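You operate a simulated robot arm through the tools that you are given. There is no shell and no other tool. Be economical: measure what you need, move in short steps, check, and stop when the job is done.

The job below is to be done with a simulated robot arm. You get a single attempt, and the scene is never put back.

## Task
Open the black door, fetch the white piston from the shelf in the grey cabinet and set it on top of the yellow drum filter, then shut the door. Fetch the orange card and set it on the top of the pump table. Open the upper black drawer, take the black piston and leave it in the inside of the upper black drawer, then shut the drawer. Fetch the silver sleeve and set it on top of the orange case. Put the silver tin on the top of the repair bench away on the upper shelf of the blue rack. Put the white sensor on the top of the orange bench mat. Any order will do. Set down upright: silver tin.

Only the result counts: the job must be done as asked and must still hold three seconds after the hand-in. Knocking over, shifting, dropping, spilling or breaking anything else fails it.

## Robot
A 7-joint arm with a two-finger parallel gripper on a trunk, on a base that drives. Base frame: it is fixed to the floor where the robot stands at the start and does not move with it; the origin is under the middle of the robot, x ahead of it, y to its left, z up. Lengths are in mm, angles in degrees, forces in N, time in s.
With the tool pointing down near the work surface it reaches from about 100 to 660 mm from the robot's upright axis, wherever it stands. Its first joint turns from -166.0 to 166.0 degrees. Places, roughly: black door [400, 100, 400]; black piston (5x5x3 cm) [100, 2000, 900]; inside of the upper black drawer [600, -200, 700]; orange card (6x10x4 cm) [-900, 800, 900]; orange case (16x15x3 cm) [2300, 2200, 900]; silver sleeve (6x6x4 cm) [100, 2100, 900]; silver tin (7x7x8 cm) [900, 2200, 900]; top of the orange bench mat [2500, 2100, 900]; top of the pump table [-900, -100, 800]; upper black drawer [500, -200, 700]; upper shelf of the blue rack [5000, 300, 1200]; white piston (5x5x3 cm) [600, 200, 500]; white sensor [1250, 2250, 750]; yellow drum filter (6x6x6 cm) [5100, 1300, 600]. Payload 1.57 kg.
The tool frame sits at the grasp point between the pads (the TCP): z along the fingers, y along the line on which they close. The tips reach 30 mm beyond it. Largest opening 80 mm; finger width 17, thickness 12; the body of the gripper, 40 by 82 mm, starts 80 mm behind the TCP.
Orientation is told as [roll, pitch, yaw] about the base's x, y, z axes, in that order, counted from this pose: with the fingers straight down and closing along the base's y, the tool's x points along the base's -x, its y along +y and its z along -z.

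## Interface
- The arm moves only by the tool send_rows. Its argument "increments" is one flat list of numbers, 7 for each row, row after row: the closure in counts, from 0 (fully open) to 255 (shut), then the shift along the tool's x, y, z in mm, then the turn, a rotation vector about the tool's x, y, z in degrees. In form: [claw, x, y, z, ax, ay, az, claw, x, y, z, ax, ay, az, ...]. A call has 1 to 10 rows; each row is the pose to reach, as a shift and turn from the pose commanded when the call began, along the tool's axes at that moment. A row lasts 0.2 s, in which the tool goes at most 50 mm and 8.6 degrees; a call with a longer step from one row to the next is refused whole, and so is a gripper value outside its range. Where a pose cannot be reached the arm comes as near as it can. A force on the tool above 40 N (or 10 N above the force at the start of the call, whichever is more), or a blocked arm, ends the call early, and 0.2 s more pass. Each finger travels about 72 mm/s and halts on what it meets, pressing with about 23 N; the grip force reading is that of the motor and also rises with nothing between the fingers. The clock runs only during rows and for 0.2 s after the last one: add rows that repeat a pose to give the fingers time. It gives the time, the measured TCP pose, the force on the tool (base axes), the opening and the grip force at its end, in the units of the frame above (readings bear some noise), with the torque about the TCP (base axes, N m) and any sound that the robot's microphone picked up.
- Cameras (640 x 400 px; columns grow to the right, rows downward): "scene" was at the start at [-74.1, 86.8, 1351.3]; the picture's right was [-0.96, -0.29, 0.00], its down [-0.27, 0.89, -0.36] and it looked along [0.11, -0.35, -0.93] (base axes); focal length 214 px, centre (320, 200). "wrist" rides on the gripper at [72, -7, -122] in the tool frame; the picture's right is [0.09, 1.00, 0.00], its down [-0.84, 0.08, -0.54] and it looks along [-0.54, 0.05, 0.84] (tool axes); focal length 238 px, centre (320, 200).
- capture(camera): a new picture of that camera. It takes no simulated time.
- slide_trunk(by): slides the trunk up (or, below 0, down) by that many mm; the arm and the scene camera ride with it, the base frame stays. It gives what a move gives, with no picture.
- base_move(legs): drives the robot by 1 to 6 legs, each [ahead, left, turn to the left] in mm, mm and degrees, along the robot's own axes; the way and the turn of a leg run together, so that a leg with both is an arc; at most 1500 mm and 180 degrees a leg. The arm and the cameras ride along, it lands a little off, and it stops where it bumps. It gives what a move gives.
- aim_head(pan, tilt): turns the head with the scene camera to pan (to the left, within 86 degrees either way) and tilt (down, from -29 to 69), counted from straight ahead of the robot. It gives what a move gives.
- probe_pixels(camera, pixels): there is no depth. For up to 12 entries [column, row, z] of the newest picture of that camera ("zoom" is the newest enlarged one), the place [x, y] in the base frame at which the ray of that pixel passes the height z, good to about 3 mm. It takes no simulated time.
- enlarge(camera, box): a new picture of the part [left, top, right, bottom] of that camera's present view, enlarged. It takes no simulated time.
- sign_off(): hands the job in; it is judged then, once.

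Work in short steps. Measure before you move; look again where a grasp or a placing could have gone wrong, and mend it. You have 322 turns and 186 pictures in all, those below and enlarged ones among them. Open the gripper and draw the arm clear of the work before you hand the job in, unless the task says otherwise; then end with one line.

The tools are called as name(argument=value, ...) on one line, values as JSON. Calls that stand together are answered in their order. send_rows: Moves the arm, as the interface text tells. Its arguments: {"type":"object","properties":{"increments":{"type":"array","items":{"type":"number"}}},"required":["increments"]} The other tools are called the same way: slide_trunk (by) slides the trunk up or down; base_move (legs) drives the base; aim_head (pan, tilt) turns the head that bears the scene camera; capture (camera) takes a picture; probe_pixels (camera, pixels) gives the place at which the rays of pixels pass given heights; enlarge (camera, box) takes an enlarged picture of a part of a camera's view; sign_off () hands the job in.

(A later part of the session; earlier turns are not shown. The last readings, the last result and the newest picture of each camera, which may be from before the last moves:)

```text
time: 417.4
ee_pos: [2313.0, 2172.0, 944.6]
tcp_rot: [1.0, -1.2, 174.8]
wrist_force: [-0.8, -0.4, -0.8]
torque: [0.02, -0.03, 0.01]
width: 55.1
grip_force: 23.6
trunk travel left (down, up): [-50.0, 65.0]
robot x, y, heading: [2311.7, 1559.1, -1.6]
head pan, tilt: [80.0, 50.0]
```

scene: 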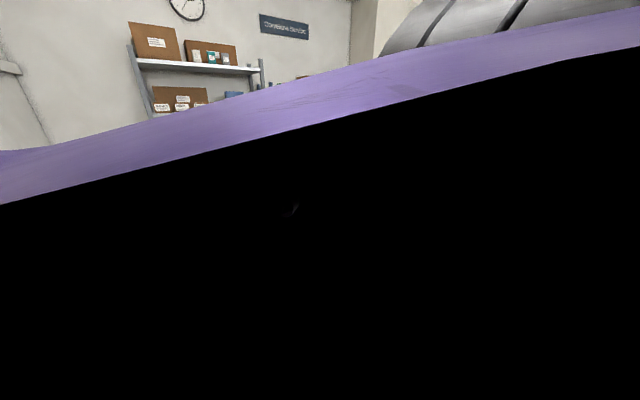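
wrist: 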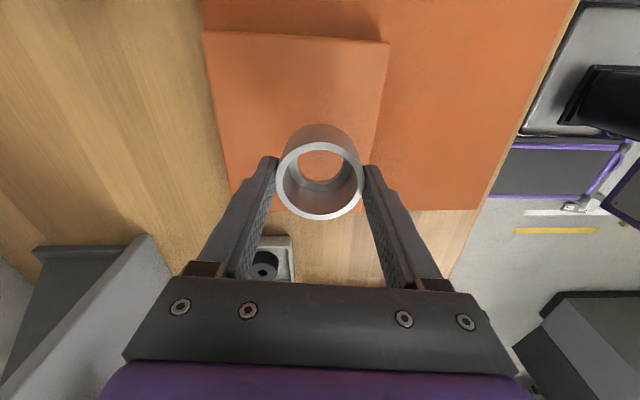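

send_rows(increments=[240, 0, 0, 2, 0, 0, 0, 240, 0, 0, 4, 0, 0, 0, 240, 0, 0, 6, 0, 0, 0])

capture(camera="wrist")

```text
time: 418.2
ee_pos: [2316.0, 2170.1, 939.1]
tcp_rot: [1.0, -1.1, 174.8]
wrist_force: [0.3, 0.6, -1.2]
torque: [0.03, -0.01, -0.01]
width: 55.3
grip_force: 22.7
trunk travel left (down, up): [-50.0, 65.0]
robot x, y, heading: [2313.4, 1555.4, -1.9]
head pan, tilt: [80.0, 50.0]
```

```text
24 pictures are left
```

wrist: 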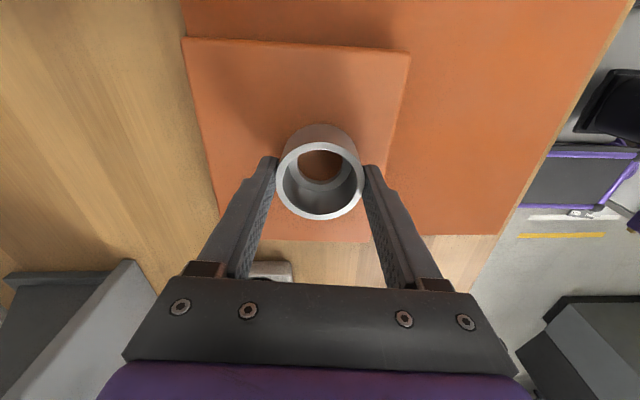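

Close to the surface (ring interior dark). A few mm more.

send_rows(increments=[240, 0, 0, 2, 0, 0, 0, 240, 0, 0, 4, 0, 0, 0, 240, 0, 0, 6, 0, 0, 0])

```text
time: 419.0
ee_pos: [2314.9, 2171.2, 936.7]
tcp_rot: [0.7, -1.1, 174.8]
wrist_force: [1.0, -2.1, 16.4]
torque: [0.3, -0.25, -0.05]
width: 55.4
grip_force: 23.2
trunk travel left (down, up): [-50.0, 65.0]
robot x, y, heading: [2313.9, 1555.6, -1.9]
head pan, tilt: [80.0, 50.0]
```

Contact (16 N). Release, rise, and verify.

send_rows(increments=[180, 0, 0, 0, 0, 0, 0, 100, 0, 0, 0, 0, 0, 0, 30, 0, 0, 0, 0, 0, 0, 0, 0, 0, -10, 0, 0, 0, 0, 0, 0, -50, 0, 0, 0, 0, 0, 0, -95, 0, 0, 0, 0, 0, 0, -140, 0, 0, 0, 0, 10, 30, -175, 0, 0, 0, 0, 15, 75, -175, 0, 0, 0, 0, 20, 120, -175, 0, 0, 0])

capture(camera="wrist")

```text
time: 421.2
ee_pos: [2329.6, 2055.7, 1106.2]
tcp_rot: [1.8, -1.5, 174.6]
wrist_force: [0.1, -0.4, -1.6]
torque: [-0.03, 0.02, 0.0]
width: 80.1
grip_force: 0.1
trunk travel left (down, up): [-50.0, 65.0]
robot x, y, heading: [2310.3, 1551.0, -1.6]
head pan, tilt: [80.0, 50.0]
```

```text
23 pictures are left
```

wrist: 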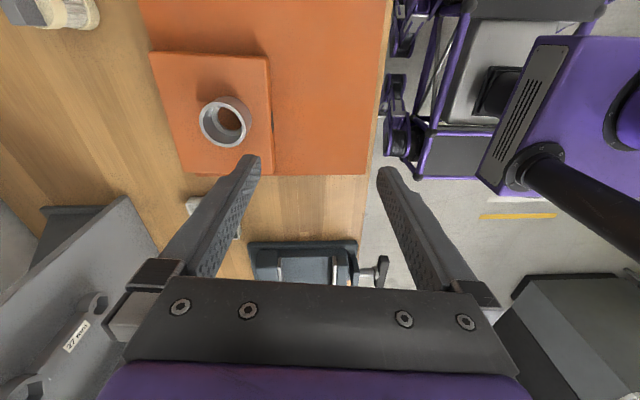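

Sleeve sits on the case. Next the black piston near (95,2017): I retract a bit and drive back along the bench.

send_rows(increments=[0, 0, 30, 0, 0, 0, 0, 0, 0, 60, 0, 0, 0, 0, 0, 0, 60, 0, 0, 0, 0])

base_move(legs=[[-1100, 0, 1.6], [-1060, 0, 0]])

capture(camera="wrist")

```text
time: 422.0
ee_pos: [2322.9, 1995.1, 1111.9]
tcp_rot: [1.5, -1.2, 174.9]
wrist_force: [0.3, -0.6, -0.4]
torque: [-0.01, -0.03, -0.02]
width: 80.0
grip_force: 0.0
trunk travel left (down, up): [-50.0, 65.0]
robot x, y, heading: [2311.8, 1555.2, -1.7]
head pan, tilt: [80.0, 50.0]
```

```text
time: 432.6
ee_pos: [179.3, 2030.4, 1111.7]
tcp_rot: [1.4, -1.3, 174.9]
wrist_force: [0.1, -0.4, -0.1]
torque: [0.0, 0.0, 0.01]
width: 80.1
grip_force: 0.0
trunk travel left (down, up): [-50.0, 65.0]
robot x, y, heading: [169.5, 1588.2, -1.8]
head pan, tilt: [80.0, 50.0]
```

```text
22 pictures are left
```

wrist: 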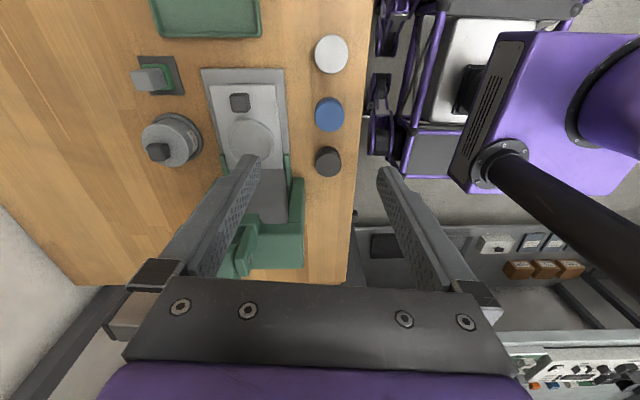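

I probe the black piston's top.

probe_pixels(camera="wrist", pixels=[[327, 163, 900], [315, 163, 900], [341, 163, 900], [327, 176, 900], [328, 112, 900]])

```text
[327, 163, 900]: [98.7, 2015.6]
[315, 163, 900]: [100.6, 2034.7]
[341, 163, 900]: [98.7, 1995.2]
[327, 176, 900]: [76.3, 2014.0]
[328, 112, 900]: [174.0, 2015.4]
```

Piston centre ≈(97,2015). I move above it with ~56 mm opening.

send_rows(increments=[76, -20, 6, 38, 0, 0, 0, 76, -40, 11, 76, 0, 0, 0, 76, -60, 17, 114, 0, 0, 0, 76, -80, 22, 150, 0, 0, 0, 76, -80, 22, 150, 0, 0, 0])

capture(camera="wrist")

```text
time: 433.8
ee_pos: [93.6, 2011.6, 958.8]
tcp_rot: [1.9, -1.5, 174.8]
wrist_force: [-0.2, -0.3, 0.5]
torque: [-0.01, 0.04, -0.01]
width: 56.5
grip_force: 0.1
trunk travel left (down, up): [-50.0, 65.0]
robot x, y, heading: [170.7, 1592.8, -1.5]
head pan, tilt: [80.0, 50.0]
```

```text
21 pictures are left
```

wrist: 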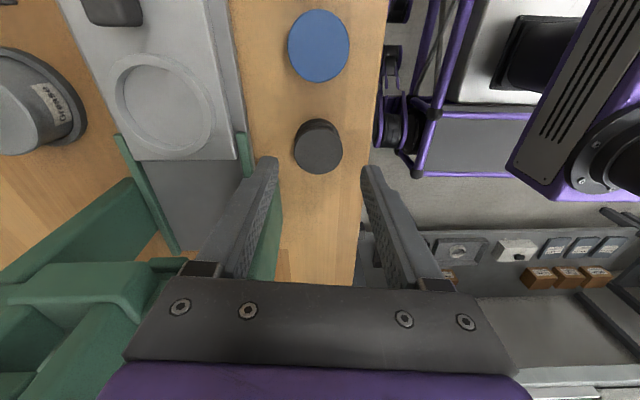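

Aligned within 5 mm. I correct, descend to z≈908, close.

send_rows(increments=[76, 5, -2, 20, 0, 0, 0, 76, 5, -2, 40, 0, 0, 0, 76, 5, -2, 51, 0, 0, 0, 140, 5, -2, 51, 0, 0, 0, 235, 5, -2, 51, 0, 0, 0, 235, 5, -2, 51, 0, 0, 0])

```text
time: 435.2
ee_pos: [98.3, 2013.6, 911.0]
tcp_rot: [1.7, -1.5, 174.9]
wrist_force: [-0.7, -1.2, 1.6]
torque: [0.01, -0.01, -0.01]
width: 40.5
grip_force: 23.4
trunk travel left (down, up): [-50.0, 65.0]
robot x, y, heading: [171.1, 1590.5, -1.4]
head pan, tilt: [80.0, 50.0]
```

Gripped (40.5 mm). I lift, then travel to the cabinet: strafe off the bench, turn to heading -90, go down the corridor, and turn to face the cabinet.

send_rows(increments=[240, 0, 0, -35, 0, 0, 0, 240, 0, 0, -75, 0, 0, 0, 240, 10, 10, -115, 0, 0, 0, 240, 20, 25, -155, 0, 0, 0, 240, 30, 40, -180, 0, 0, 0])

base_move(legs=[[0, -260, 1.4], [0, 0, -90], [0, -430, 0], [1400, 0, 0]])

```text
time: 436.4
ee_pos: [139.5, 1978.9, 1078.6]
tcp_rot: [4.7, -4.0, 173.5]
wrist_force: [0.7, 0.6, -0.6]
torque: [0.02, -0.03, -0.02]
width: 40.7
grip_force: 22.8
trunk travel left (down, up): [-50.0, 65.0]
robot x, y, heading: [170.7, 1588.9, -1.7]
head pan, tilt: [80.0, 50.0]
```

```text
time: 454.2
ee_pos: [103.6, 0.5, 1080.8]
tcp_rot: [4.1, -3.6, 84.1]
wrist_force: [-0.5, -0.2, -1.5]
torque: [0.01, 0.02, 0.02]
width: 40.5
grip_force: 22.8
trunk travel left (down, up): [-50.0, 65.0]
robot x, y, heading: [-284.7, -34.6, -90.6]
head pan, tilt: [80.0, 50.0]
```

I'm beside the cabinet with the arm toward it. I move in sideways to about (0,-150) and look at the counter to set the piston down temporarily.

base_move(legs=[[0, 275, 0.6], [115, 0, 0]])

capture(camera="wrist")

```text
time: 458.3
ee_pos: [380.6, -111.7, 1077.2]
tcp_rot: [4.6, -4.0, 84.7]
wrist_force: [-0.1, 0.7, -1.0]
torque: [-0.02, -0.03, 0.01]
width: 40.6
grip_force: 22.9
trunk travel left (down, up): [-50.0, 65.0]
robot x, y, heading: [-10.5, -151.1, -90.2]
head pan, tilt: [80.0, 50.0]
```

```text
20 pictures are left
```

wrist: 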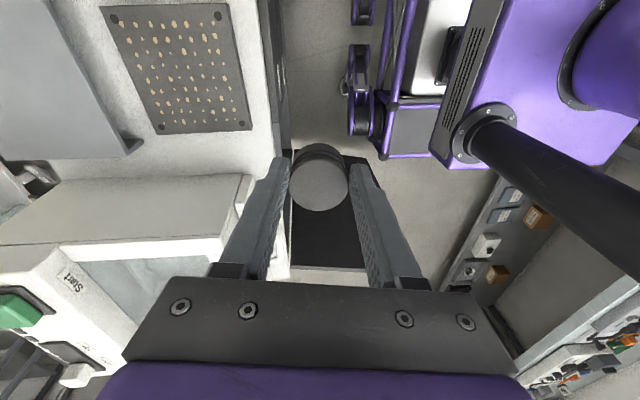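

I probe the mat/counter region.

probe_pixels(camera="wrist", pixels=[[200, 80, 810], [160, 133, 810], [250, 130, 810], [222, 5, 810], [262, 60, 800], [225, 145, 800]])

```text
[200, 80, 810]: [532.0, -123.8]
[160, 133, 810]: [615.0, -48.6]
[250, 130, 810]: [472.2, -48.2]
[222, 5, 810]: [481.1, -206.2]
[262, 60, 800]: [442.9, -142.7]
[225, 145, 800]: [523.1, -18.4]
```

I move over the mat at (535,-130), levelling the tool, then lower.

send_rows(increments=[240, 1, -35, 5, 1.2, 1, 0, 240, 2, -75, 10, 2.4, 2, 0, 240, 3, -115, 30, 3.5, 3, 0, 240, 4, -150, 60, 4.6, 4, 0, 240, 4, -155, 105, 4.6, 4, 0, 240, 4, -155, 150, 4.6, 4, 0, 240, 4, -155, 190, 4.6, 4, 0, 240, 4, -155, 205, 4.6, 4, 0])

```text
time: 460.1
ee_pos: [519.2, -113.4, 865.6]
tcp_rot: [-0.3, -0.1, 84.7]
wrist_force: [-0.8, -2.1, 40.5]
torque: [0.08, 1.0, 0.08]
width: 40.9
grip_force: 23.3
trunk travel left (down, up): [-50.0, 65.0]
robot x, y, heading: [-9.6, -151.9, -90.2]
head pan, tilt: [80.0, 50.0]
```

Contact at 865. I ease up 3 mm, release, rise, and look.

send_rows(increments=[240, 0, 0, -3, 0, 0, 0, 160, 0, 0, -3, 0, 0, 0, 76, 0, 0, -3, 0, 0, 0, 60, 0, 0, -10, 0, 0, 0, 40, 0, 0, -50, 0, 0, 0, 0, 0, 0, -95, 0, 0, 0, 0, 0, 0, -140, 0, 0, 0, 0, 0, 0, -180, 0, 0, 0])

capture(camera="wrist")

```text
time: 461.9
ee_pos: [517.5, -113.5, 1034.9]
tcp_rot: [0.7, -0.4, 84.6]
wrist_force: [1.0, 0.5, 0.2]
torque: [0.03, 0.0, 0.0]
width: 80.0
grip_force: 0.1
trunk travel left (down, up): [-50.0, 65.0]
robot x, y, heading: [-7.8, -149.1, -90.4]
head pan, tilt: [80.0, 50.0]
```

```text
19 pictures are left
```

wrist: 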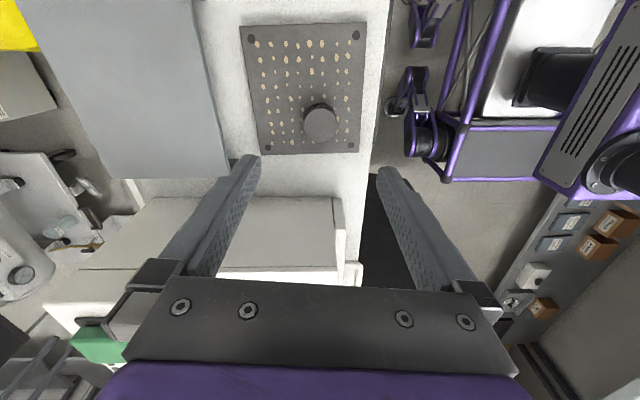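

Piston stands on the mat at (320,122). I now turn the tool (yaw→0) and move in front of the drawer handle for a look.

probe_pixels(camera="wrist", pixels=[[320, 126, 855], [320, 122, 855]])

send_rows(increments=[0, 24, 16, 5, 0, 0, 8.4, 0, 48, 33, 10, 0, 0, 16.8, 0, 72, 50, 15, 0, 0, 25.2, 0, 95, 66, 25, 0, 0, 33.6, 0, 119, 83, 40, 0, 0, 42, 0, 143, 99, 58, 0, 0, 50.4, 0, 167, 116, 76, 0, 0, 58.8, 0, 191, 132, 95, 0, 0, 67.2, 0, 215, 149, 115, 0, 0, 75.6, 0, 239, 165, 135, 0, 0, 84])

capture(camera="wrist")

```text
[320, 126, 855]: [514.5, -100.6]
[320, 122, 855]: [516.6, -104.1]
```

```text
time: 464.1
ee_pos: [332.9, -336.1, 905.1]
tcp_rot: [0.3, 0.1, 0.5]
wrist_force: [-0.1, -0.4, 0.8]
torque: [-0.01, -0.02, 0.03]
width: 80.3
grip_force: 0.0
trunk travel left (down, up): [-50.0, 65.0]
robot x, y, heading: [-7.9, -148.2, -90.3]
head pan, tilt: [80.0, 50.0]
```

```text
18 pictures are left
```

wrist: 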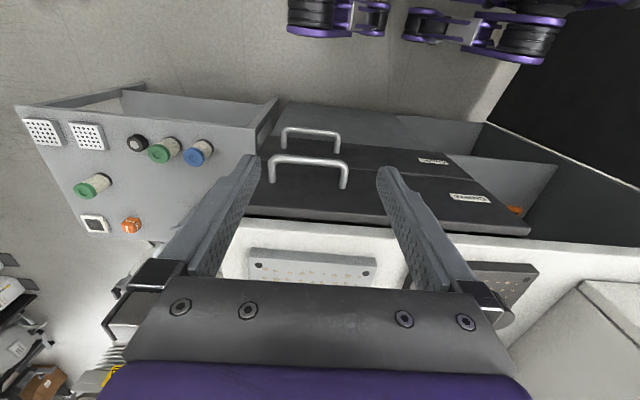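

I probe the handle bar, its feet, and the counter edge at candidate heights.

probe_pixels(camera="wrist", pixels=[[310, 160, 700], [310, 160, 720], [344, 187, 700], [344, 187, 720], [272, 181, 720], [276, 158, 720], [345, 164, 720], [380, 222, 780], [380, 238, 810], [380, 230, 810], [325, 145, 635], [310, 131, 570]])

```text
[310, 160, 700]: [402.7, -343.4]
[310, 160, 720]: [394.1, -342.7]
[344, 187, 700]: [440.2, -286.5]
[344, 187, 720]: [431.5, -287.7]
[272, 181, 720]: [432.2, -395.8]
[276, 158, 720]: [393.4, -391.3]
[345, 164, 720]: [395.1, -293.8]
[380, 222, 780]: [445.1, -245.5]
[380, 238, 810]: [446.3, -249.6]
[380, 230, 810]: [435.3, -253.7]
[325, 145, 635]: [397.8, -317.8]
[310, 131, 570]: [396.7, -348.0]
```

Bar at x≈394, y≈-343, z≈720; front at 431. I hook it: close the fingers, go behind the bar at (415,-343), lower to z≈738.

send_rows(increments=[255, -25, -2, 0, 0, 0, 0, 255, -55, -4, 0, 0, 0, 0, 255, -82, -7, 20, 0, 0, 0, 255, -82, -7, 60, 0, 0, 0, 255, -82, -7, 100, 0, 0, 0, 255, -82, -7, 140, 0, 0, 0, 255, -82, -7, 160, 0, 0, 0, 255, -82, -7, 168, 0, 0, 0])

capture(camera="wrist")

```text
time: 465.9
ee_pos: [414.3, -342.4, 740.8]
tcp_rot: [0.0, -0.3, 0.8]
wrist_force: [-5.0, 0.6, 17.6]
torque: [0.28, -0.78, 0.03]
width: 0.2
grip_force: 21.0
trunk travel left (down, up): [-50.0, 65.0]
robot x, y, heading: [-8.9, -149.8, -90.1]
head pan, tilt: [80.0, 50.0]
```

```text
17 pictures are left
```

wrist: 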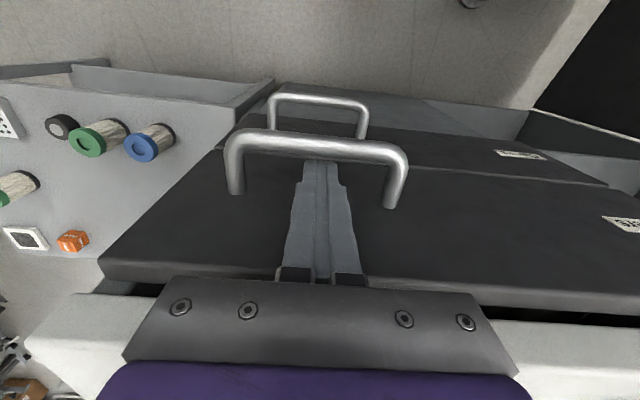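

The hand just touches the counter; fingers are behind the bar. I raise 3 mm and pull by moving the base away (−x) 70 mm first.

send_rows(increments=[255, 2, 0, -3, 0, 0, 0, 255, 2, 0, -3, 0, 0, 0])

base_move(legs=[[0, -90, 0]])

capture(camera="wrist")

```text
time: 466.5
ee_pos: [410.6, -341.3, 740.4]
tcp_rot: [0.1, 0.1, 0.5]
wrist_force: [0.1, -0.6, 0.0]
torque: [-0.04, 0.02, 0.02]
width: 0.0
grip_force: 21.4
trunk travel left (down, up): [-50.0, 65.0]
robot x, y, heading: [-8.8, -148.3, -90.4]
head pan, tilt: [80.0, 50.0]
```

```text
time: 468.0
ee_pos: [323.9, -341.8, 741.5]
tcp_rot: [0.2, -0.1, 0.7]
wrist_force: [-0.3, 0.3, 0.5]
torque: [0.01, 0.02, -0.01]
width: 0.0
grip_force: 21.8
trunk travel left (down, up): [-50.0, 65.0]
robot x, y, heading: [-99.0, -150.3, -90.2]
head pan, tilt: [80.0, 50.0]
```

```text
16 pictures are left
```

wrist: 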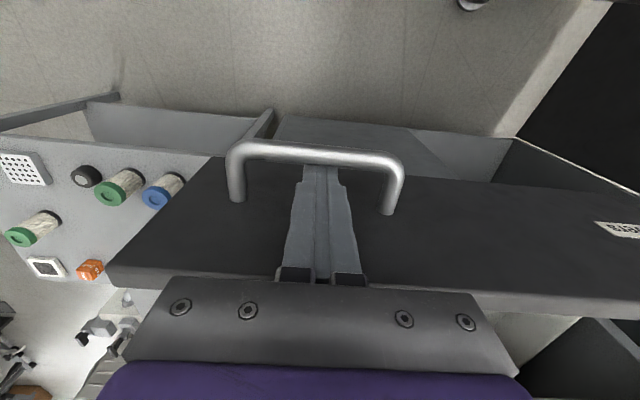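

The drawer is opening. I pull another 110 mm.

base_move(legs=[[0, -110, 0]])

```text
time: 469.7
ee_pos: [216.3, -340.6, 740.2]
tcp_rot: [0.2, -0.1, 0.8]
wrist_force: [0.5, 0.0, -0.1]
torque: [-0.01, 0.0, -0.01]
width: 0.0
grip_force: 21.3
trunk travel left (down, up): [-50.0, 65.0]
robot x, y, heading: [-205.8, -147.3, -90.2]
head pan, tilt: [80.0, 50.0]
```

Drawer is open ~190 mm. I lift the hand clear, move the base back in, and go over the piston.

send_rows(increments=[255, 0, 0, -40, 0, 0, 0, 255, 0, 0, -85, 0, 0, 0, 255, 0, 0, -130, 0, 0, 0, 255, 0, 0, -175, 0, 0, 0, 100, 0, 0, -220, 0, 0, 0, 0, 0, 0, -265, 0, 0, 0])

base_move(legs=[[0, 170, 0]])

capture(camera="wrist")

```text
time: 471.1
ee_pos: [214.7, -342.1, 1006.5]
tcp_rot: [0.1, 0.1, 0.8]
wrist_force: [-1.0, -0.1, 0.0]
torque: [0.04, 0.0, -0.02]
width: 78.2
grip_force: 0.4
trunk travel left (down, up): [-50.0, 65.0]
robot x, y, heading: [-202.1, -151.7, -90.2]
head pan, tilt: [80.0, 50.0]
```

```text
time: 473.4
ee_pos: [384.4, -342.3, 1006.4]
tcp_rot: [0.1, 0.1, 0.7]
wrist_force: [0.6, 0.4, -0.4]
torque: [0.01, -0.05, 0.02]
width: 80.1
grip_force: 0.1
trunk travel left (down, up): [-50.0, 65.0]
robot x, y, heading: [-34.5, -147.5, -90.1]
head pan, tilt: [80.0, 50.0]
```

```text
15 pictures are left
```

wrist: 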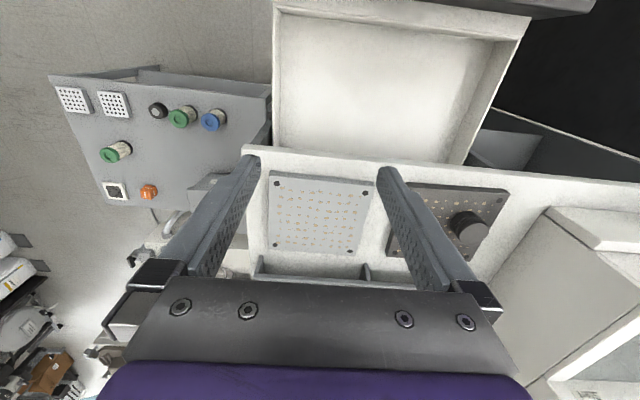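

Drawer interior is empty and visible. I probe the piston and drawer interior.

probe_pixels(camera="wrist", pixels=[[470, 231, 855], [468, 225, 855], [395, 90, 660], [285, 15, 740], [520, 20, 740], [280, 145, 650], [440, 145, 650]])

```text
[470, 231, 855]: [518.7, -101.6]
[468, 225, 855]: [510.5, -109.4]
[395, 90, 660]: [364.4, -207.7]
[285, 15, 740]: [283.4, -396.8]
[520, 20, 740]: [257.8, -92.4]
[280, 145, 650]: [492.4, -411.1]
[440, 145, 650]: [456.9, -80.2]
```

Piston ≈(516,-103). I move above it and check.

send_rows(increments=[60, -23, 40, 0, 0, 0, 0, 60, -45, 80, 5, 0, 0, 0, 60, -68, 120, 15, 0, 0, 0, 60, -91, 160, 30, 0, 0, 0, 60, -113, 200, 50, 0, 0, 0, 60, -135, 238, 70, 0, 0, 0, 60, -135, 238, 80, 0, 0, 0])

capture(camera="wrist")

```text
time: 475.0
ee_pos: [515.8, -98.4, 925.7]
tcp_rot: [0.1, 0.1, 0.8]
wrist_force: [0.3, -0.6, -0.5]
torque: [-0.08, 0.02, 0.02]
width: 61.1
grip_force: 0.0
trunk travel left (down, up): [-50.0, 65.0]
robot x, y, heading: [-35.6, -152.1, -90.5]
head pan, tilt: [80.0, 50.0]
```

```text
14 pictures are left
```

wrist: 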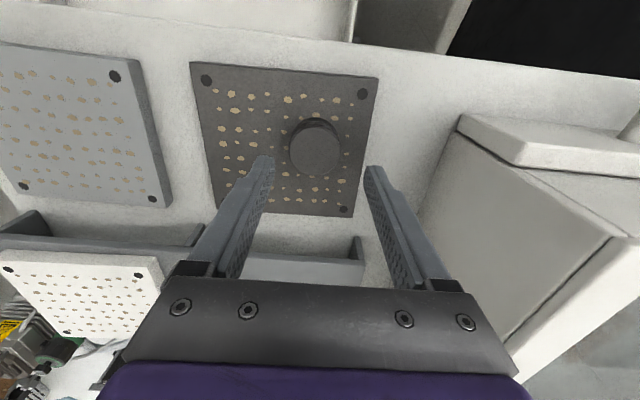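

Aligned: shift -5 in y, descend to z≈865, close, lift.

send_rows(increments=[60, 0, -5, 25, 0, 0, 0, 60, 0, -5, 50, 0, 0, 0, 60, 0, -5, 61, 0, 0, 0, 130, 0, -5, 61, 0, 0, 0, 235, 0, -5, 61, 0, 0, 0, 235, 0, -5, 61, 0, 0, 0, 240, 0, -5, 40, 0, 0, 0, 240, 0, -5, 0, 0, 0, 0, 240, 0, -5, -30, 0, 0, 0])

```text
time: 477.0
ee_pos: [517.0, -107.6, 956.5]
tcp_rot: [0.0, 0.1, 0.8]
wrist_force: [-0.3, -0.2, -0.9]
torque: [0.01, -0.01, 0.0]
width: 40.5
grip_force: 22.9
trunk travel left (down, up): [-50.0, 65.0]
robot x, y, heading: [-36.3, -150.4, -89.9]
head pan, tilt: [80.0, 50.0]
```

Held. I move over the open drawer (345,-230) and lower.

send_rows(increments=[240, 35, -25, 0, 0, 0, 0, 240, 70, -50, 0, 0, 0, 0, 240, 105, -75, 0, 0, 0, 0, 240, 140, -100, 0, 0, 0, 0, 240, 173, -122, 10, 0, 0, 0, 240, 173, -122, 55, 0, 0, 0, 240, 173, -122, 100, 0, 0, 0, 240, 173, -122, 145, 0, 0, 0, 240, 173, -122, 190, 0, 0, 0, 240, 173, -122, 225, 0, 0, 0])

capture(camera="wrist")

```text
time: 479.2
ee_pos: [345.1, -230.4, 731.1]
tcp_rot: [0.2, -0.1, 0.8]
wrist_force: [0.2, 0.5, -0.9]
torque: [0.0, -0.01, 0.01]
width: 40.5
grip_force: 22.9
trunk travel left (down, up): [-50.0, 65.0]
robot x, y, heading: [-36.7, -151.1, -90.0]
head pan, tilt: [80.0, 50.0]
```

```text
13 pictures are left
```

wrist: 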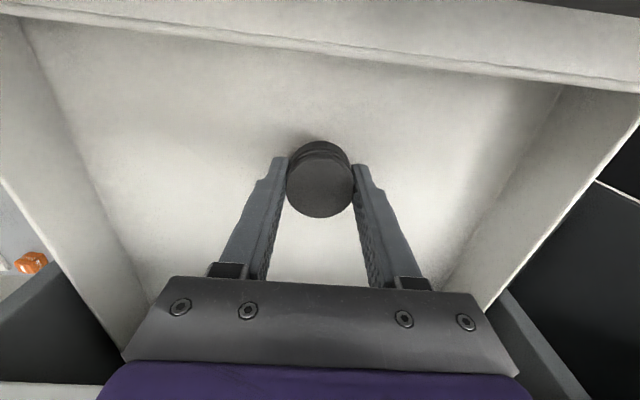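

Inside the drawer. I lower in small steps to the floor.

send_rows(increments=[240, 0, 0, 8, 0, 0, 0, 240, 0, 0, 16, 0, 0, 0, 240, 0, 0, 22, 0, 0, 0, 240, 0, 0, 28, 0, 0, 0])

```text
time: 480.1
ee_pos: [348.3, -229.9, 712.5]
tcp_rot: [0.0, -0.7, 0.8]
wrist_force: [0.2, 1.9, 23.3]
torque: [0.26, 0.31, -0.08]
width: 40.9
grip_force: 23.3
trunk travel left (down, up): [-50.0, 65.0]
robot x, y, heading: [-32.8, -151.4, -90.2]
head pan, tilt: [80.0, 50.0]
stopped in row 4: the force on the tool passed its limit at 51 N (the readings are from after the stop); the commanded pose is now the measured one
```

Floor contact. I ease up slightly, release and rise.

send_rows(increments=[240, 0, 0, -2, 0, 0, 0, 160, 0, 0, -2, 0, 0, 0, 70, 0, 0, -2, 0, 0, 0, 60, 0, 0, -10, 0, 0, 0, 60, 0, 0, -50, 0, 0, 0, 60, 0, 0, -95, 0, 0, 0, 100, 0, 0, -140, 0, 0, 0, 255, 0, 0, -185, 0, 0, 0, 255, 0, 0, -230, 0, 0, 0])

capture(camera="wrist")

```text
time: 482.1
ee_pos: [345.0, -228.6, 935.6]
tcp_rot: [0.4, 0.1, 0.9]
wrist_force: [0.8, 0.6, 0.0]
torque: [-0.01, 0.02, 0.03]
width: 0.1
grip_force: 19.7
trunk travel left (down, up): [-50.0, 65.0]
robot x, y, heading: [-38.7, -150.7, -90.1]
head pan, tilt: [80.0, 50.0]
```

```text
12 pictures are left
```

wrist: 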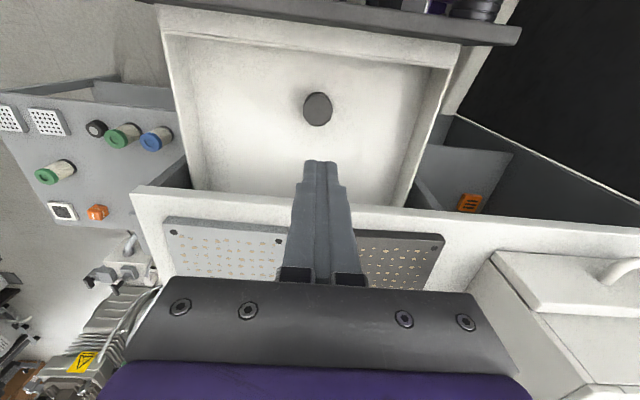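

Piston lies in the drawer. Now I shut it: move out in front of the drawer's face and lower the closed fingers there.

base_move(legs=[[0, -160, 0]])

send_rows(increments=[255, 0, 30, 20, 0, 0, 0, 255, 0, 40, 60, 0, 0, 0, 255, 0, 40, 105, 0, 0, 0, 255, 0, 40, 150, 0, 0, 0, 255, 0, 40, 190, 0, 0, 0, 255, 0, 40, 212, 0, 0, 0])

```text
time: 484.3
ee_pos: [183.8, -230.9, 937.3]
tcp_rot: [0.3, -0.1, 0.8]
wrist_force: [0.2, -0.3, -0.1]
torque: [-0.02, 0.01, -0.02]
width: 0.0
grip_force: 21.3
trunk travel left (down, up): [-50.0, 65.0]
robot x, y, heading: [-196.0, -149.2, -90.0]
head pan, tilt: [80.0, 50.0]
```

```text
time: 485.7
ee_pos: [183.0, -187.8, 724.8]
tcp_rot: [0.3, -0.3, 0.8]
wrist_force: [0.0, -0.3, 0.3]
torque: [-0.01, -0.01, 0.02]
width: 0.0
grip_force: 21.1
trunk travel left (down, up): [-50.0, 65.0]
robot x, y, heading: [-196.0, -150.1, -90.2]
head pan, tilt: [80.0, 50.0]
```

I raise 30 mm (to clear the counter later) and push with the base moving +x.

send_rows(increments=[255, 0, 0, -15, 0, 0, 0, 255, 0, 0, -30, 0, 0, 0])

base_move(legs=[[0, 215, 0]])

```text
time: 486.3
ee_pos: [183.4, -190.0, 755.4]
tcp_rot: [0.2, 0.0, 0.8]
wrist_force: [0.3, -0.5, -0.2]
torque: [0.0, 0.0, -0.01]
width: 0.0
grip_force: 21.5
trunk travel left (down, up): [-50.0, 65.0]
robot x, y, heading: [-196.9, -153.2, -90.2]
head pan, tilt: [80.0, 50.0]
```

```text
time: 488.9
ee_pos: [397.9, -189.8, 756.1]
tcp_rot: [0.3, -0.1, 0.7]
wrist_force: [0.8, -0.4, -0.8]
torque: [0.03, -0.04, 0.0]
width: 0.0
grip_force: 21.1
trunk travel left (down, up): [-50.0, 65.0]
robot x, y, heading: [16.9, -150.6, -90.1]
head pan, tilt: [80.0, 50.0]
```

Continue the last 30 mm with the arm in small steps until it resists.

send_rows(increments=[255, -8, 0, 0, 0, 0, 0, 255, -16, 0, 0, 0, 0, 0, 255, -24, 0, 0, 0, 0, 0, 255, -32, 0, 0, 0, 0, 0, 255, -38, 0, 0, 0, 0, 0])

capture(camera="wrist")

```text
time: 489.9
ee_pos: [416.8, -189.9, 755.3]
tcp_rot: [0.1, 0.9, 0.7]
wrist_force: [-8.0, 0.4, -0.1]
torque: [-0.03, -0.26, -0.09]
width: 0.0
grip_force: 21.4
trunk travel left (down, up): [-50.0, 65.0]
robot x, y, heading: [16.5, -149.7, -89.9]
head pan, tilt: [80.0, 50.0]
stopped in row 4: the force on the tool passed its limit at 47 N (the readings are from after the stop); the commanded pose is now the measured one
```

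```text
11 pictures are left
```

wrist: 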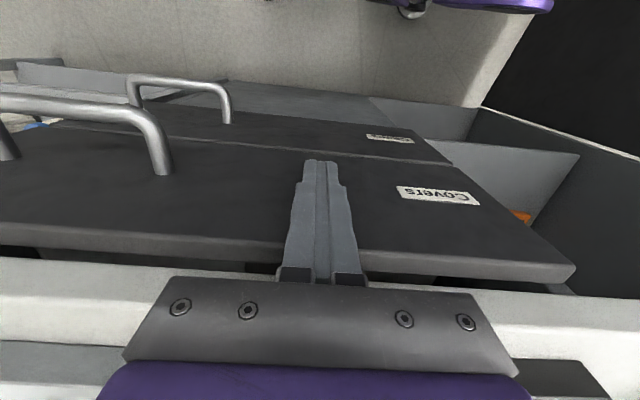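

Contact torque suggests the hand met the counter edge, so the drawer might be a few mm open. I tilt the tool so the tips lead, and push again.

send_rows(increments=[255, 10, 0, 0, 0, -7, 0, 255, 10, 0, 0, 0, -14, 0, 255, 2, 0, 0, 0, -15, 0, 255, -6, 0, 0, 0, -15, 0, 255, -12, 0, 0, 0, -15, 0, 255, -18, 0, 0, 0, -15, 0])

```text
time: 490.9
ee_pos: [410.5, -189.1, 752.1]
tcp_rot: [-0.1, -12.9, 0.7]
wrist_force: [-3.4, 0.1, 0.3]
torque: [-0.03, 0.13, 0.01]
width: 0.0
grip_force: 21.6
trunk travel left (down, up): [-50.0, 65.0]
robot x, y, heading: [18.4, -147.8, -89.8]
head pan, tilt: [80.0, 50.0]
stopped in row 4: the force on the tool passed its limit at 46 N (the readings are from after the stop); the commanded pose is now the measured one
```

The tips stop at x≈425 again, so the drawer is fully closed. I retract, rise, and reposition the base (side-on at about (-232,100)) to shut the door.

send_rows(increments=[255, 25, 0, 0, 0, 0, 0, 255, 40, 0, -30, 0, 4, 0, 255, 40, 0, -70, 0, 8, 0, 255, 40, 0, -110, 0, 12, 0, 255, 40, 0, -150, 0, 13, 0, 255, 40, 0, -185, 0, 13, 0])

base_move(legs=[[0, -250, 0], [-250, 0, 0]])

capture(camera="wrist")

```text
time: 492.3
ee_pos: [333.9, -191.2, 919.1]
tcp_rot: [0.3, 0.6, 0.6]
wrist_force: [0.1, -0.1, 0.5]
torque: [-0.01, 0.04, -0.03]
width: 0.0
grip_force: 20.9
trunk travel left (down, up): [-50.0, 65.0]
robot x, y, heading: [16.6, -151.8, -89.9]
head pan, tilt: [80.0, 50.0]
```

```text
time: 496.7
ee_pos: [85.6, 57.0, 920.4]
tcp_rot: [0.2, 0.2, 0.6]
wrist_force: [0.4, -1.0, -0.8]
torque: [0.0, 0.02, 0.02]
width: 0.1
grip_force: 20.9
trunk travel left (down, up): [-50.0, 65.0]
robot x, y, heading: [-234.0, 100.9, -90.1]
head pan, tilt: [80.0, 50.0]
```

```text
10 pictures are left
```

wrist: 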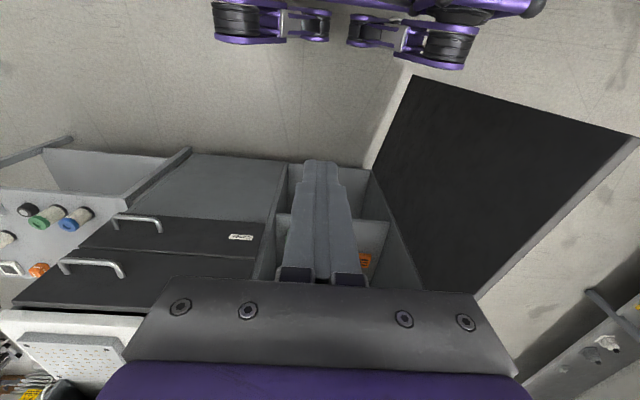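

Drawer looks flush. I probe the door's top edge line.

probe_pixels(camera="wrist", pixels=[[636, 140, 775], [560, 218, 775], [490, 292, 775]])

```text
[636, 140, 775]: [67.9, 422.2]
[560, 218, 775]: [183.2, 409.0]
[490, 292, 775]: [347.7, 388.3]
```

Door outer edge runs (68,422)→(348,388). I go over it to the outside at (80,470), then lower to z≈750.

send_rows(increments=[255, 0, 45, 0, 0, 0, 0, 255, 0, 90, 0, 0, 0, 0, 255, 0, 135, 0, 0, 0, 0, 255, 0, 180, 0, 0, 0, 0, 255, 2, 225, 0, 0, 0, 0, 255, 4, 270, 0, 0, 0, 0, 255, 5, 315, 0, 0, 0, 0, 255, 5, 360, 0, 0, 0, 0, 255, 5, 400, 0, 0, 0, 0, 255, 5, 420, 0, 0, 0, 0])

send_rows(increments=[255, 0, 0, 40, 0, 0, 0, 255, 0, 0, 80, 0, 0, 0, 255, 0, 0, 120, 0, 0, 0, 255, 0, 0, 160, 0, 0, 0, 255, 0, 0, 170, 0, 0, 0])

capture(camera="wrist")

```text
time: 497.6
ee_pos: [98.7, 141.0, 907.5]
tcp_rot: [1.1, 2.9, -10.4]
wrist_force: [-0.6, 0.0, 0.0]
torque: [0.01, 0.03, 0.0]
width: 0.0
grip_force: 21.6
trunk travel left (down, up): [-50.0, 65.0]
robot x, y, heading: [-233.9, 99.7, -90.3]
head pan, tilt: [80.0, 50.0]
stopped in row 4: the arm was blocked; the commanded pose is now the measured one
```

```text
time: 498.8
ee_pos: [95.1, 146.6, 741.6]
tcp_rot: [0.8, 2.0, -9.6]
wrist_force: [0.0, 0.1, 0.7]
torque: [-0.01, 0.02, 0.01]
width: 0.0
grip_force: 21.0
trunk travel left (down, up): [-50.0, 65.0]
robot x, y, heading: [-231.2, 100.3, -90.1]
head pan, tilt: [80.0, 50.0]
```

```text
9 pictures are left
```

wrist: 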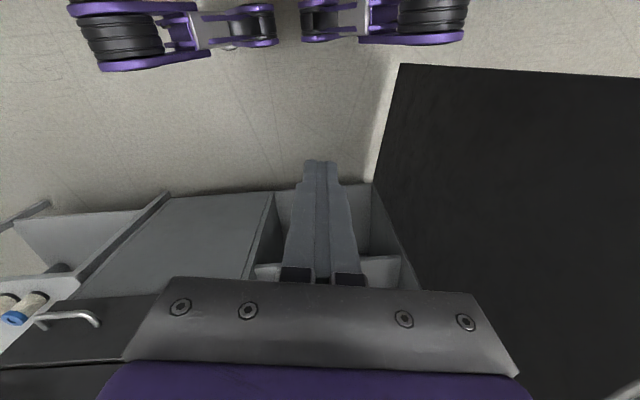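

Blocked by the arm meeting the head at that bearing. I'll face +y instead, so the door is ahead-right. I lift the arm, move to the turning spot, and turn 180°.

send_rows(increments=[255, 0, 0, -45, 0, 0, 0, 255, 0, 0, -90, 0, 0, 0, 255, 0, -30, -135, 0, 0, 0, 255, 0, -60, -180, 0, 0, 0, 255, 0, -90, -210, 0, 0, 0, 255, 0, -110, -210, 0, 0, 0])

base_move(legs=[[160, 0, 0], [0, 140, 0], [0, 0, 90], [0, 0, 90]])

```text
refused: row 3 steps farther than a row can; nothing moved
```

```text
time: 509.6
ee_pos: [-419.6, -112.0, 740.7]
tcp_rot: [0.9, 2.1, 170.8]
wrist_force: [-0.3, -0.2, -0.7]
torque: [0.0, 0.0, -0.02]
width: 0.1
grip_force: 21.0
trunk travel left (down, up): [-50.0, 65.0]
robot x, y, heading: [-93.5, -61.3, 90.4]
head pan, tilt: [80.0, 50.0]
```

That refusal left the arm low, but nothing was touched. I now raise it and swing it to the front.

send_rows(increments=[255, -29.1, -34.6, -15, 0, 0, 7, 255, -34.8, -76.9, -35, 0, 0, 14, 255, -35.3, -119.7, -55, 0, 0, 21, 255, -30.6, -162.2, -75, 0, 0, 28, 255, -20.9, -203.6, -95, 0, 0, 35, 255, -6, -243.8, -115, 0, 0, 42, 255, 13.5, -281.8, -135, 0, 0, 49, 255, 37.7, -317.1, -155, 0, 0, 56, 255, 65.8, -349.2, -175, 0, 0, 63, 255, 97.8, -377.6, -190, 0, 0, 70])

```text
time: 511.9
ee_pos: [-266.5, 247.0, 922.9]
tcp_rot: [-2.0, 2.4, 100.5]
wrist_force: [0.4, 0.2, 0.5]
torque: [-0.01, 0.0, 0.01]
width: 0.0
grip_force: 21.3
trunk travel left (down, up): [-50.0, 65.0]
robot x, y, heading: [-94.6, -64.1, 90.3]
head pan, tilt: [80.0, 50.0]
```

I shift the base to x≈-232, y≈0 and carry the arm across to the outer side of the door.

base_move(legs=[[64, 0, 0], [0, 137, 0]])

send_rows(increments=[255, -6.2, -45.9, 0, 0, 0, 4, 255, -12.4, -91.8, 0, 0, 0, 8, 255, -18.6, -137.6, 0, 0, 0, 12, 255, -24.8, -183.5, 0, 0, 0, 16, 255, -31, -229.4, 0, 0, 0, 20, 255, -37.2, -275.3, 0, 0, 0, 24, 255, -43.4, -321.2, 0, 0, 0, 28, 255, -49.6, -367, 0, 0, 0, 32, 255, -55.8, -412.9, 0, 0, 0, 36, 255, -62, -458.8, 0, 0, 0, 40])

capture(camera="wrist")

```text
time: 514.4
ee_pos: [-406.2, 311.5, 925.6]
tcp_rot: [-1.7, 2.0, 100.8]
wrist_force: [-0.1, 0.0, -0.1]
torque: [0.02, -0.02, 0.0]
width: 0.0
grip_force: 21.5
trunk travel left (down, up): [-50.0, 65.0]
robot x, y, heading: [-230.5, 2.1, 90.1]
head pan, tilt: [80.0, 50.0]
```

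```text
time: 516.6
ee_pos: [33.3, 459.2, 936.9]
tcp_rot: [-2.7, 0.4, 60.6]
wrist_force: [-0.6, -0.3, 0.6]
torque: [0.01, 0.01, -0.02]
width: 0.0
grip_force: 21.0
trunk travel left (down, up): [-50.0, 65.0]
robot x, y, heading: [-236.1, -0.3, 90.2]
head pan, tilt: [80.0, 50.0]
```

```text
8 pictures are left
```

wrist: 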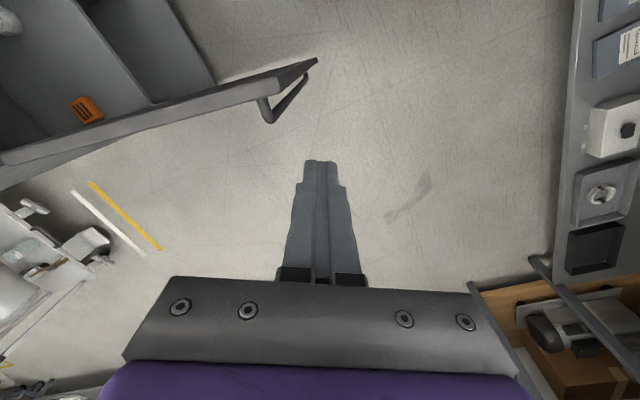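

I'm on the outer side. I go to (75,475) and lower to z≈752.

send_rows(increments=[255, -12, -10, 35, 0, 0, 0, 255, -24, -20, 75, 0, 0, 0, 255, -34, -28, 115, 0, 0, 0, 255, -34, -28, 155, 0, 0, 0, 255, -34, -28, 185, 0, 0, 0, 255, -34, -28, 185, 0, 0, 0])

```text
time: 518.0
ee_pos: [79.1, 468.2, 755.3]
tcp_rot: [-2.8, 0.3, 60.7]
wrist_force: [-1.1, -0.8, -1.1]
torque: [0.02, -0.01, 0.0]
width: 0.0
grip_force: 21.1
trunk travel left (down, up): [-50.0, 65.0]
robot x, y, heading: [-236.1, 2.6, 90.3]
head pan, tilt: [80.0, 50.0]
```

I sweep the door shut along its arc, first part.

send_rows(increments=[255, 32.2, -20.3, 0, 0, 0, 0, 255, 61.2, -40.1, 0, 0, 0, 0, 255, 88.1, -57.4, 0, 0, 0, 0, 255, 113.7, -75.2, 0, 0, 0, 0, 255, 137.9, -93.4, 0, 0, 0, 0, 255, 159.3, -114.5, 0, 0, 0, 0, 255, 179.7, -137.4, 0, 0, 0, 0, 255, 197.7, -162.5, 0, 0, 0, 0, 255, 214.4, -187.9, 0, 0, 0, 0, 255, 227.9, -214.9, 0, 0, 0, 0])

capture(camera="wrist")

```text
time: 520.2
ee_pos: [155.4, 163.6, 764.9]
tcp_rot: [-2.7, 0.2, 60.8]
wrist_force: [0.8, -0.5, -0.6]
torque: [0.0, 0.01, -0.05]
width: 0.0
grip_force: 21.2
trunk travel left (down, up): [-50.0, 65.0]
robot x, y, heading: [-230.9, 2.6, 90.2]
head pan, tilt: [80.0, 50.0]
```

```text
7 pictures are left
```

wrist: 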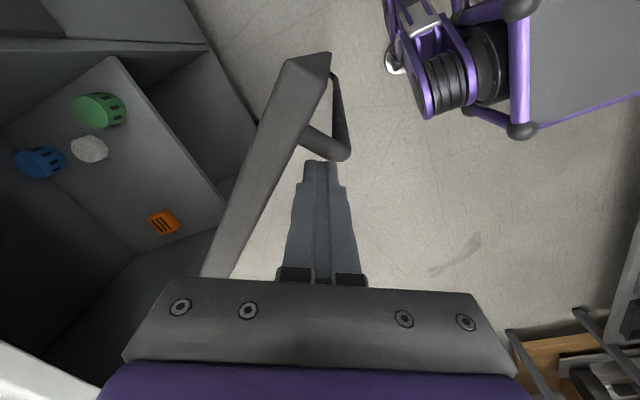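

The door follows. I continue the sweep to about 10° open.

send_rows(increments=[255, 11.7, -28.3, 3, 0, 0, 4, 255, 20.6, -57.4, 6, 0, 0, 8, 255, 26.9, -87.2, 9, 0, 0, 12, 255, 30.4, -117.8, 10, 0, 0, 16, 255, 31.7, -148.3, 10, 0, 0, 20, 255, 29.4, -179.1, 10, 0, 0, 25, 255, 25.3, -208.9, 10, 0, 0, 30, 255, 20, -232, 10, 0, 0, 35])

capture(camera="wrist")

```text
time: 522.0
ee_pos: [348.0, 33.3, 766.1]
tcp_rot: [-2.4, -1.3, 25.7]
wrist_force: [-0.5, 0.4, -0.2]
torque: [0.0, -0.01, 0.01]
width: 0.0
grip_force: 20.8
trunk travel left (down, up): [-50.0, 65.0]
robot x, y, heading: [-233.6, -1.0, 90.3]
head pan, tilt: [80.0, 50.0]
```

```text
6 pictures are left
```

wrist: 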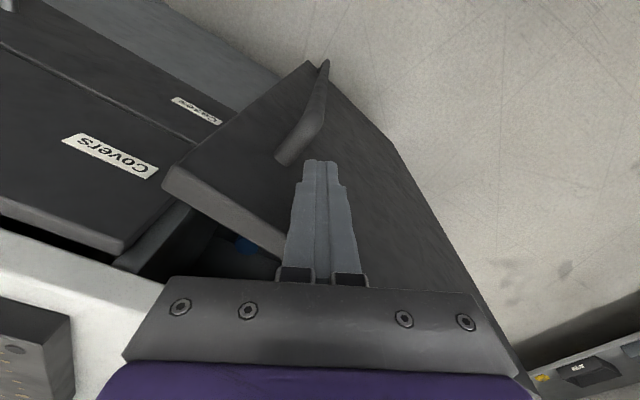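

Door is ~15° open. I straighten the yaw, tilt the tips forward, then push with the base toward +x.

send_rows(increments=[255, 3, 0, 4, 0, -4, 6, 255, 6, 0, 8, 0, -8, 12, 255, 8, 0, 12, 0, -12, 18, 255, 8, 0, 12, 0, -15, 24, 255, 8, 0, 12, 0, -16, 25])

base_move(legs=[[0, -50, 0]])

```text
time: 523.2
ee_pos: [340.8, 31.1, 753.7]
tcp_rot: [1.9, -17.6, 0.4]
wrist_force: [-0.1, 0.2, 0.4]
torque: [0.0, -0.02, 0.0]
width: 0.1
grip_force: 21.2
trunk travel left (down, up): [-50.0, 65.0]
robot x, y, heading: [-232.4, 4.6, 90.1]
head pan, tilt: [80.0, 50.0]
```

```text
time: 524.4
ee_pos: [391.7, 29.5, 754.8]
tcp_rot: [1.7, -17.7, 0.4]
wrist_force: [1.0, 0.0, 0.3]
torque: [0.01, 0.01, -0.02]
width: 0.0
grip_force: 21.4
trunk travel left (down, up): [-50.0, 65.0]
robot x, y, heading: [-186.1, 1.7, 90.2]
head pan, tilt: [80.0, 50.0]
```

Final push in small arm steps until it resists.

send_rows(increments=[255, -6, 0, 2, 0, 0, 0, 255, -12, 0, 4, 0, 0, 0, 255, -17, 0, 5.5, 0, 0, 0, 255, -22, 0, 7, 0, 0, 0, 255, -26, 0, 8, 0, 0, 0])

capture(camera="wrist")

```text
time: 525.5
ee_pos: [407.4, 29.8, 750.4]
tcp_rot: [1.9, -16.5, 0.6]
wrist_force: [-6.7, -0.7, 3.1]
torque: [-0.02, 0.15, 0.01]
width: 0.0
grip_force: 21.8
trunk travel left (down, up): [-50.0, 65.0]
robot x, y, heading: [-181.9, 0.5, 90.4]
head pan, tilt: [80.0, 50.0]
stopped in row 5: the force on the tool passed its limit at 45 N (the readings are from after the stop); the commanded pose is now the measured one
```

```text
5 pictures are left
```

wrist: 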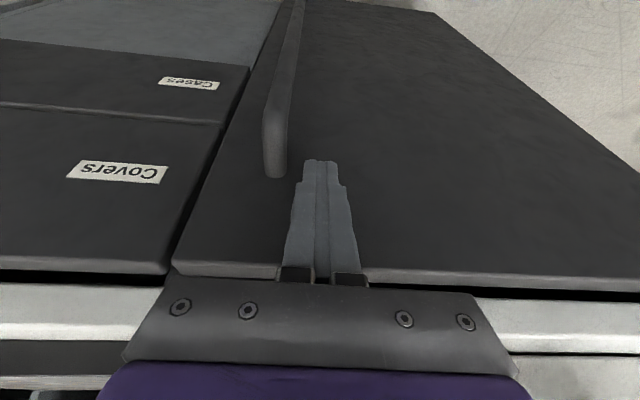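

Door is shut flush. Last: the orange card. I retract the arm from the door, rise and level.

send_rows(increments=[255, 20, 0, -6, 0, 0, 0, 255, 55, 0, -16, 0, 0, 0, 255, 80, 0, -45, 0, 4, 0, 255, 95, 0, -85, 0, 8, 0, 255, 110, 0, -125, 0, 12, 0, 200, 125, 0, -165, 0, 16, 0, 100, 140, 0, -205, 0, 16, 0, 0, 150, 0, -220, 0, 16, 0])

```text
time: 527.2
ee_pos: [202.5, 19.6, 916.9]
tcp_rot: [1.9, -0.6, 1.1]
wrist_force: [0.7, 0.1, -0.3]
torque: [-0.01, -0.01, -0.02]
width: 79.9
grip_force: 0.1
trunk travel left (down, up): [-50.0, 65.0]
robot x, y, heading: [-182.8, -0.8, 90.2]
head pan, tilt: [80.0, 50.0]
```

I raise more, then turn the base 180° at x≈-85 so the arm points to the tables.

send_rows(increments=[0, 0, 0, -45, 0, 0, 0, 0, 0, 0, -90, 0, 0, 0, 0, 0, 0, -130, 0, 0, 0])

base_move(legs=[[0, -95, 0], [0, 0, 90], [0, 0, 90], [-780, 0, 0]])

```text
time: 528.0
ee_pos: [199.2, 17.6, 1048.1]
tcp_rot: [1.7, -0.5, 1.1]
wrist_force: [0.1, -0.9, 0.5]
torque: [0.05, -0.02, 0.01]
width: 79.8
grip_force: 0.0
trunk travel left (down, up): [-50.0, 65.0]
robot x, y, heading: [-183.2, 3.6, 90.0]
head pan, tilt: [80.0, 50.0]
```

```text
time: 541.4
ee_pos: [-514.0, 749.4, 1049.3]
tcp_rot: [1.8, -0.7, -176.4]
wrist_force: [-0.4, -0.5, -0.9]
torque: [-0.02, -0.03, -0.03]
width: 80.1
grip_force: 0.0
trunk travel left (down, up): [-50.0, 65.0]
robot x, y, heading: [-131.3, 783.4, -87.4]
head pan, tilt: [80.0, 50.0]
```

I straighten, move in 130 mm, and look down at the table.

base_move(legs=[[0, -130, -2.6]])

capture(camera="wrist")

```text
time: 543.3
ee_pos: [-646.9, 766.3, 1048.3]
tcp_rot: [1.9, -0.7, -179.1]
wrist_force: [0.6, -0.6, -0.1]
torque: [0.01, -0.01, -0.02]
width: 79.9
grip_force: 0.1
trunk travel left (down, up): [-50.0, 65.0]
robot x, y, heading: [-263.9, 778.9, -89.9]
head pan, tilt: [80.0, 50.0]
```

```text
4 pictures are left
```

wrist: 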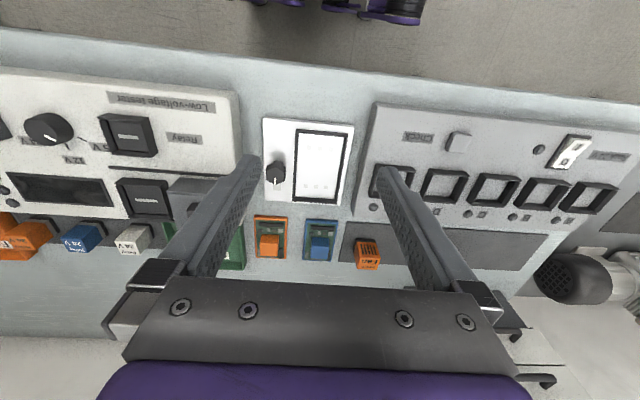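

The orange card (orange carrier with a block) is at (271,238). I probe its extents.

probe_pixels(camera="wrist", pixels=[[255, 217, 860], [288, 217, 860], [290, 258, 860], [257, 259, 860], [258, 233, 890], [281, 233, 890], [281, 256, 890], [259, 256, 890], [304, 218, 860], [245, 265, 870]])

```text
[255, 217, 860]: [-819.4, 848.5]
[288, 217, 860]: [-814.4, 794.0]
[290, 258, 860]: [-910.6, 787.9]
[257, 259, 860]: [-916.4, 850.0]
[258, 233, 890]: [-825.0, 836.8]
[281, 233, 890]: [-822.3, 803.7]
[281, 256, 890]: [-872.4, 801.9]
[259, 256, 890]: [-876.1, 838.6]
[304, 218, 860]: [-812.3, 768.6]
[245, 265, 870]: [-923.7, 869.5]
```

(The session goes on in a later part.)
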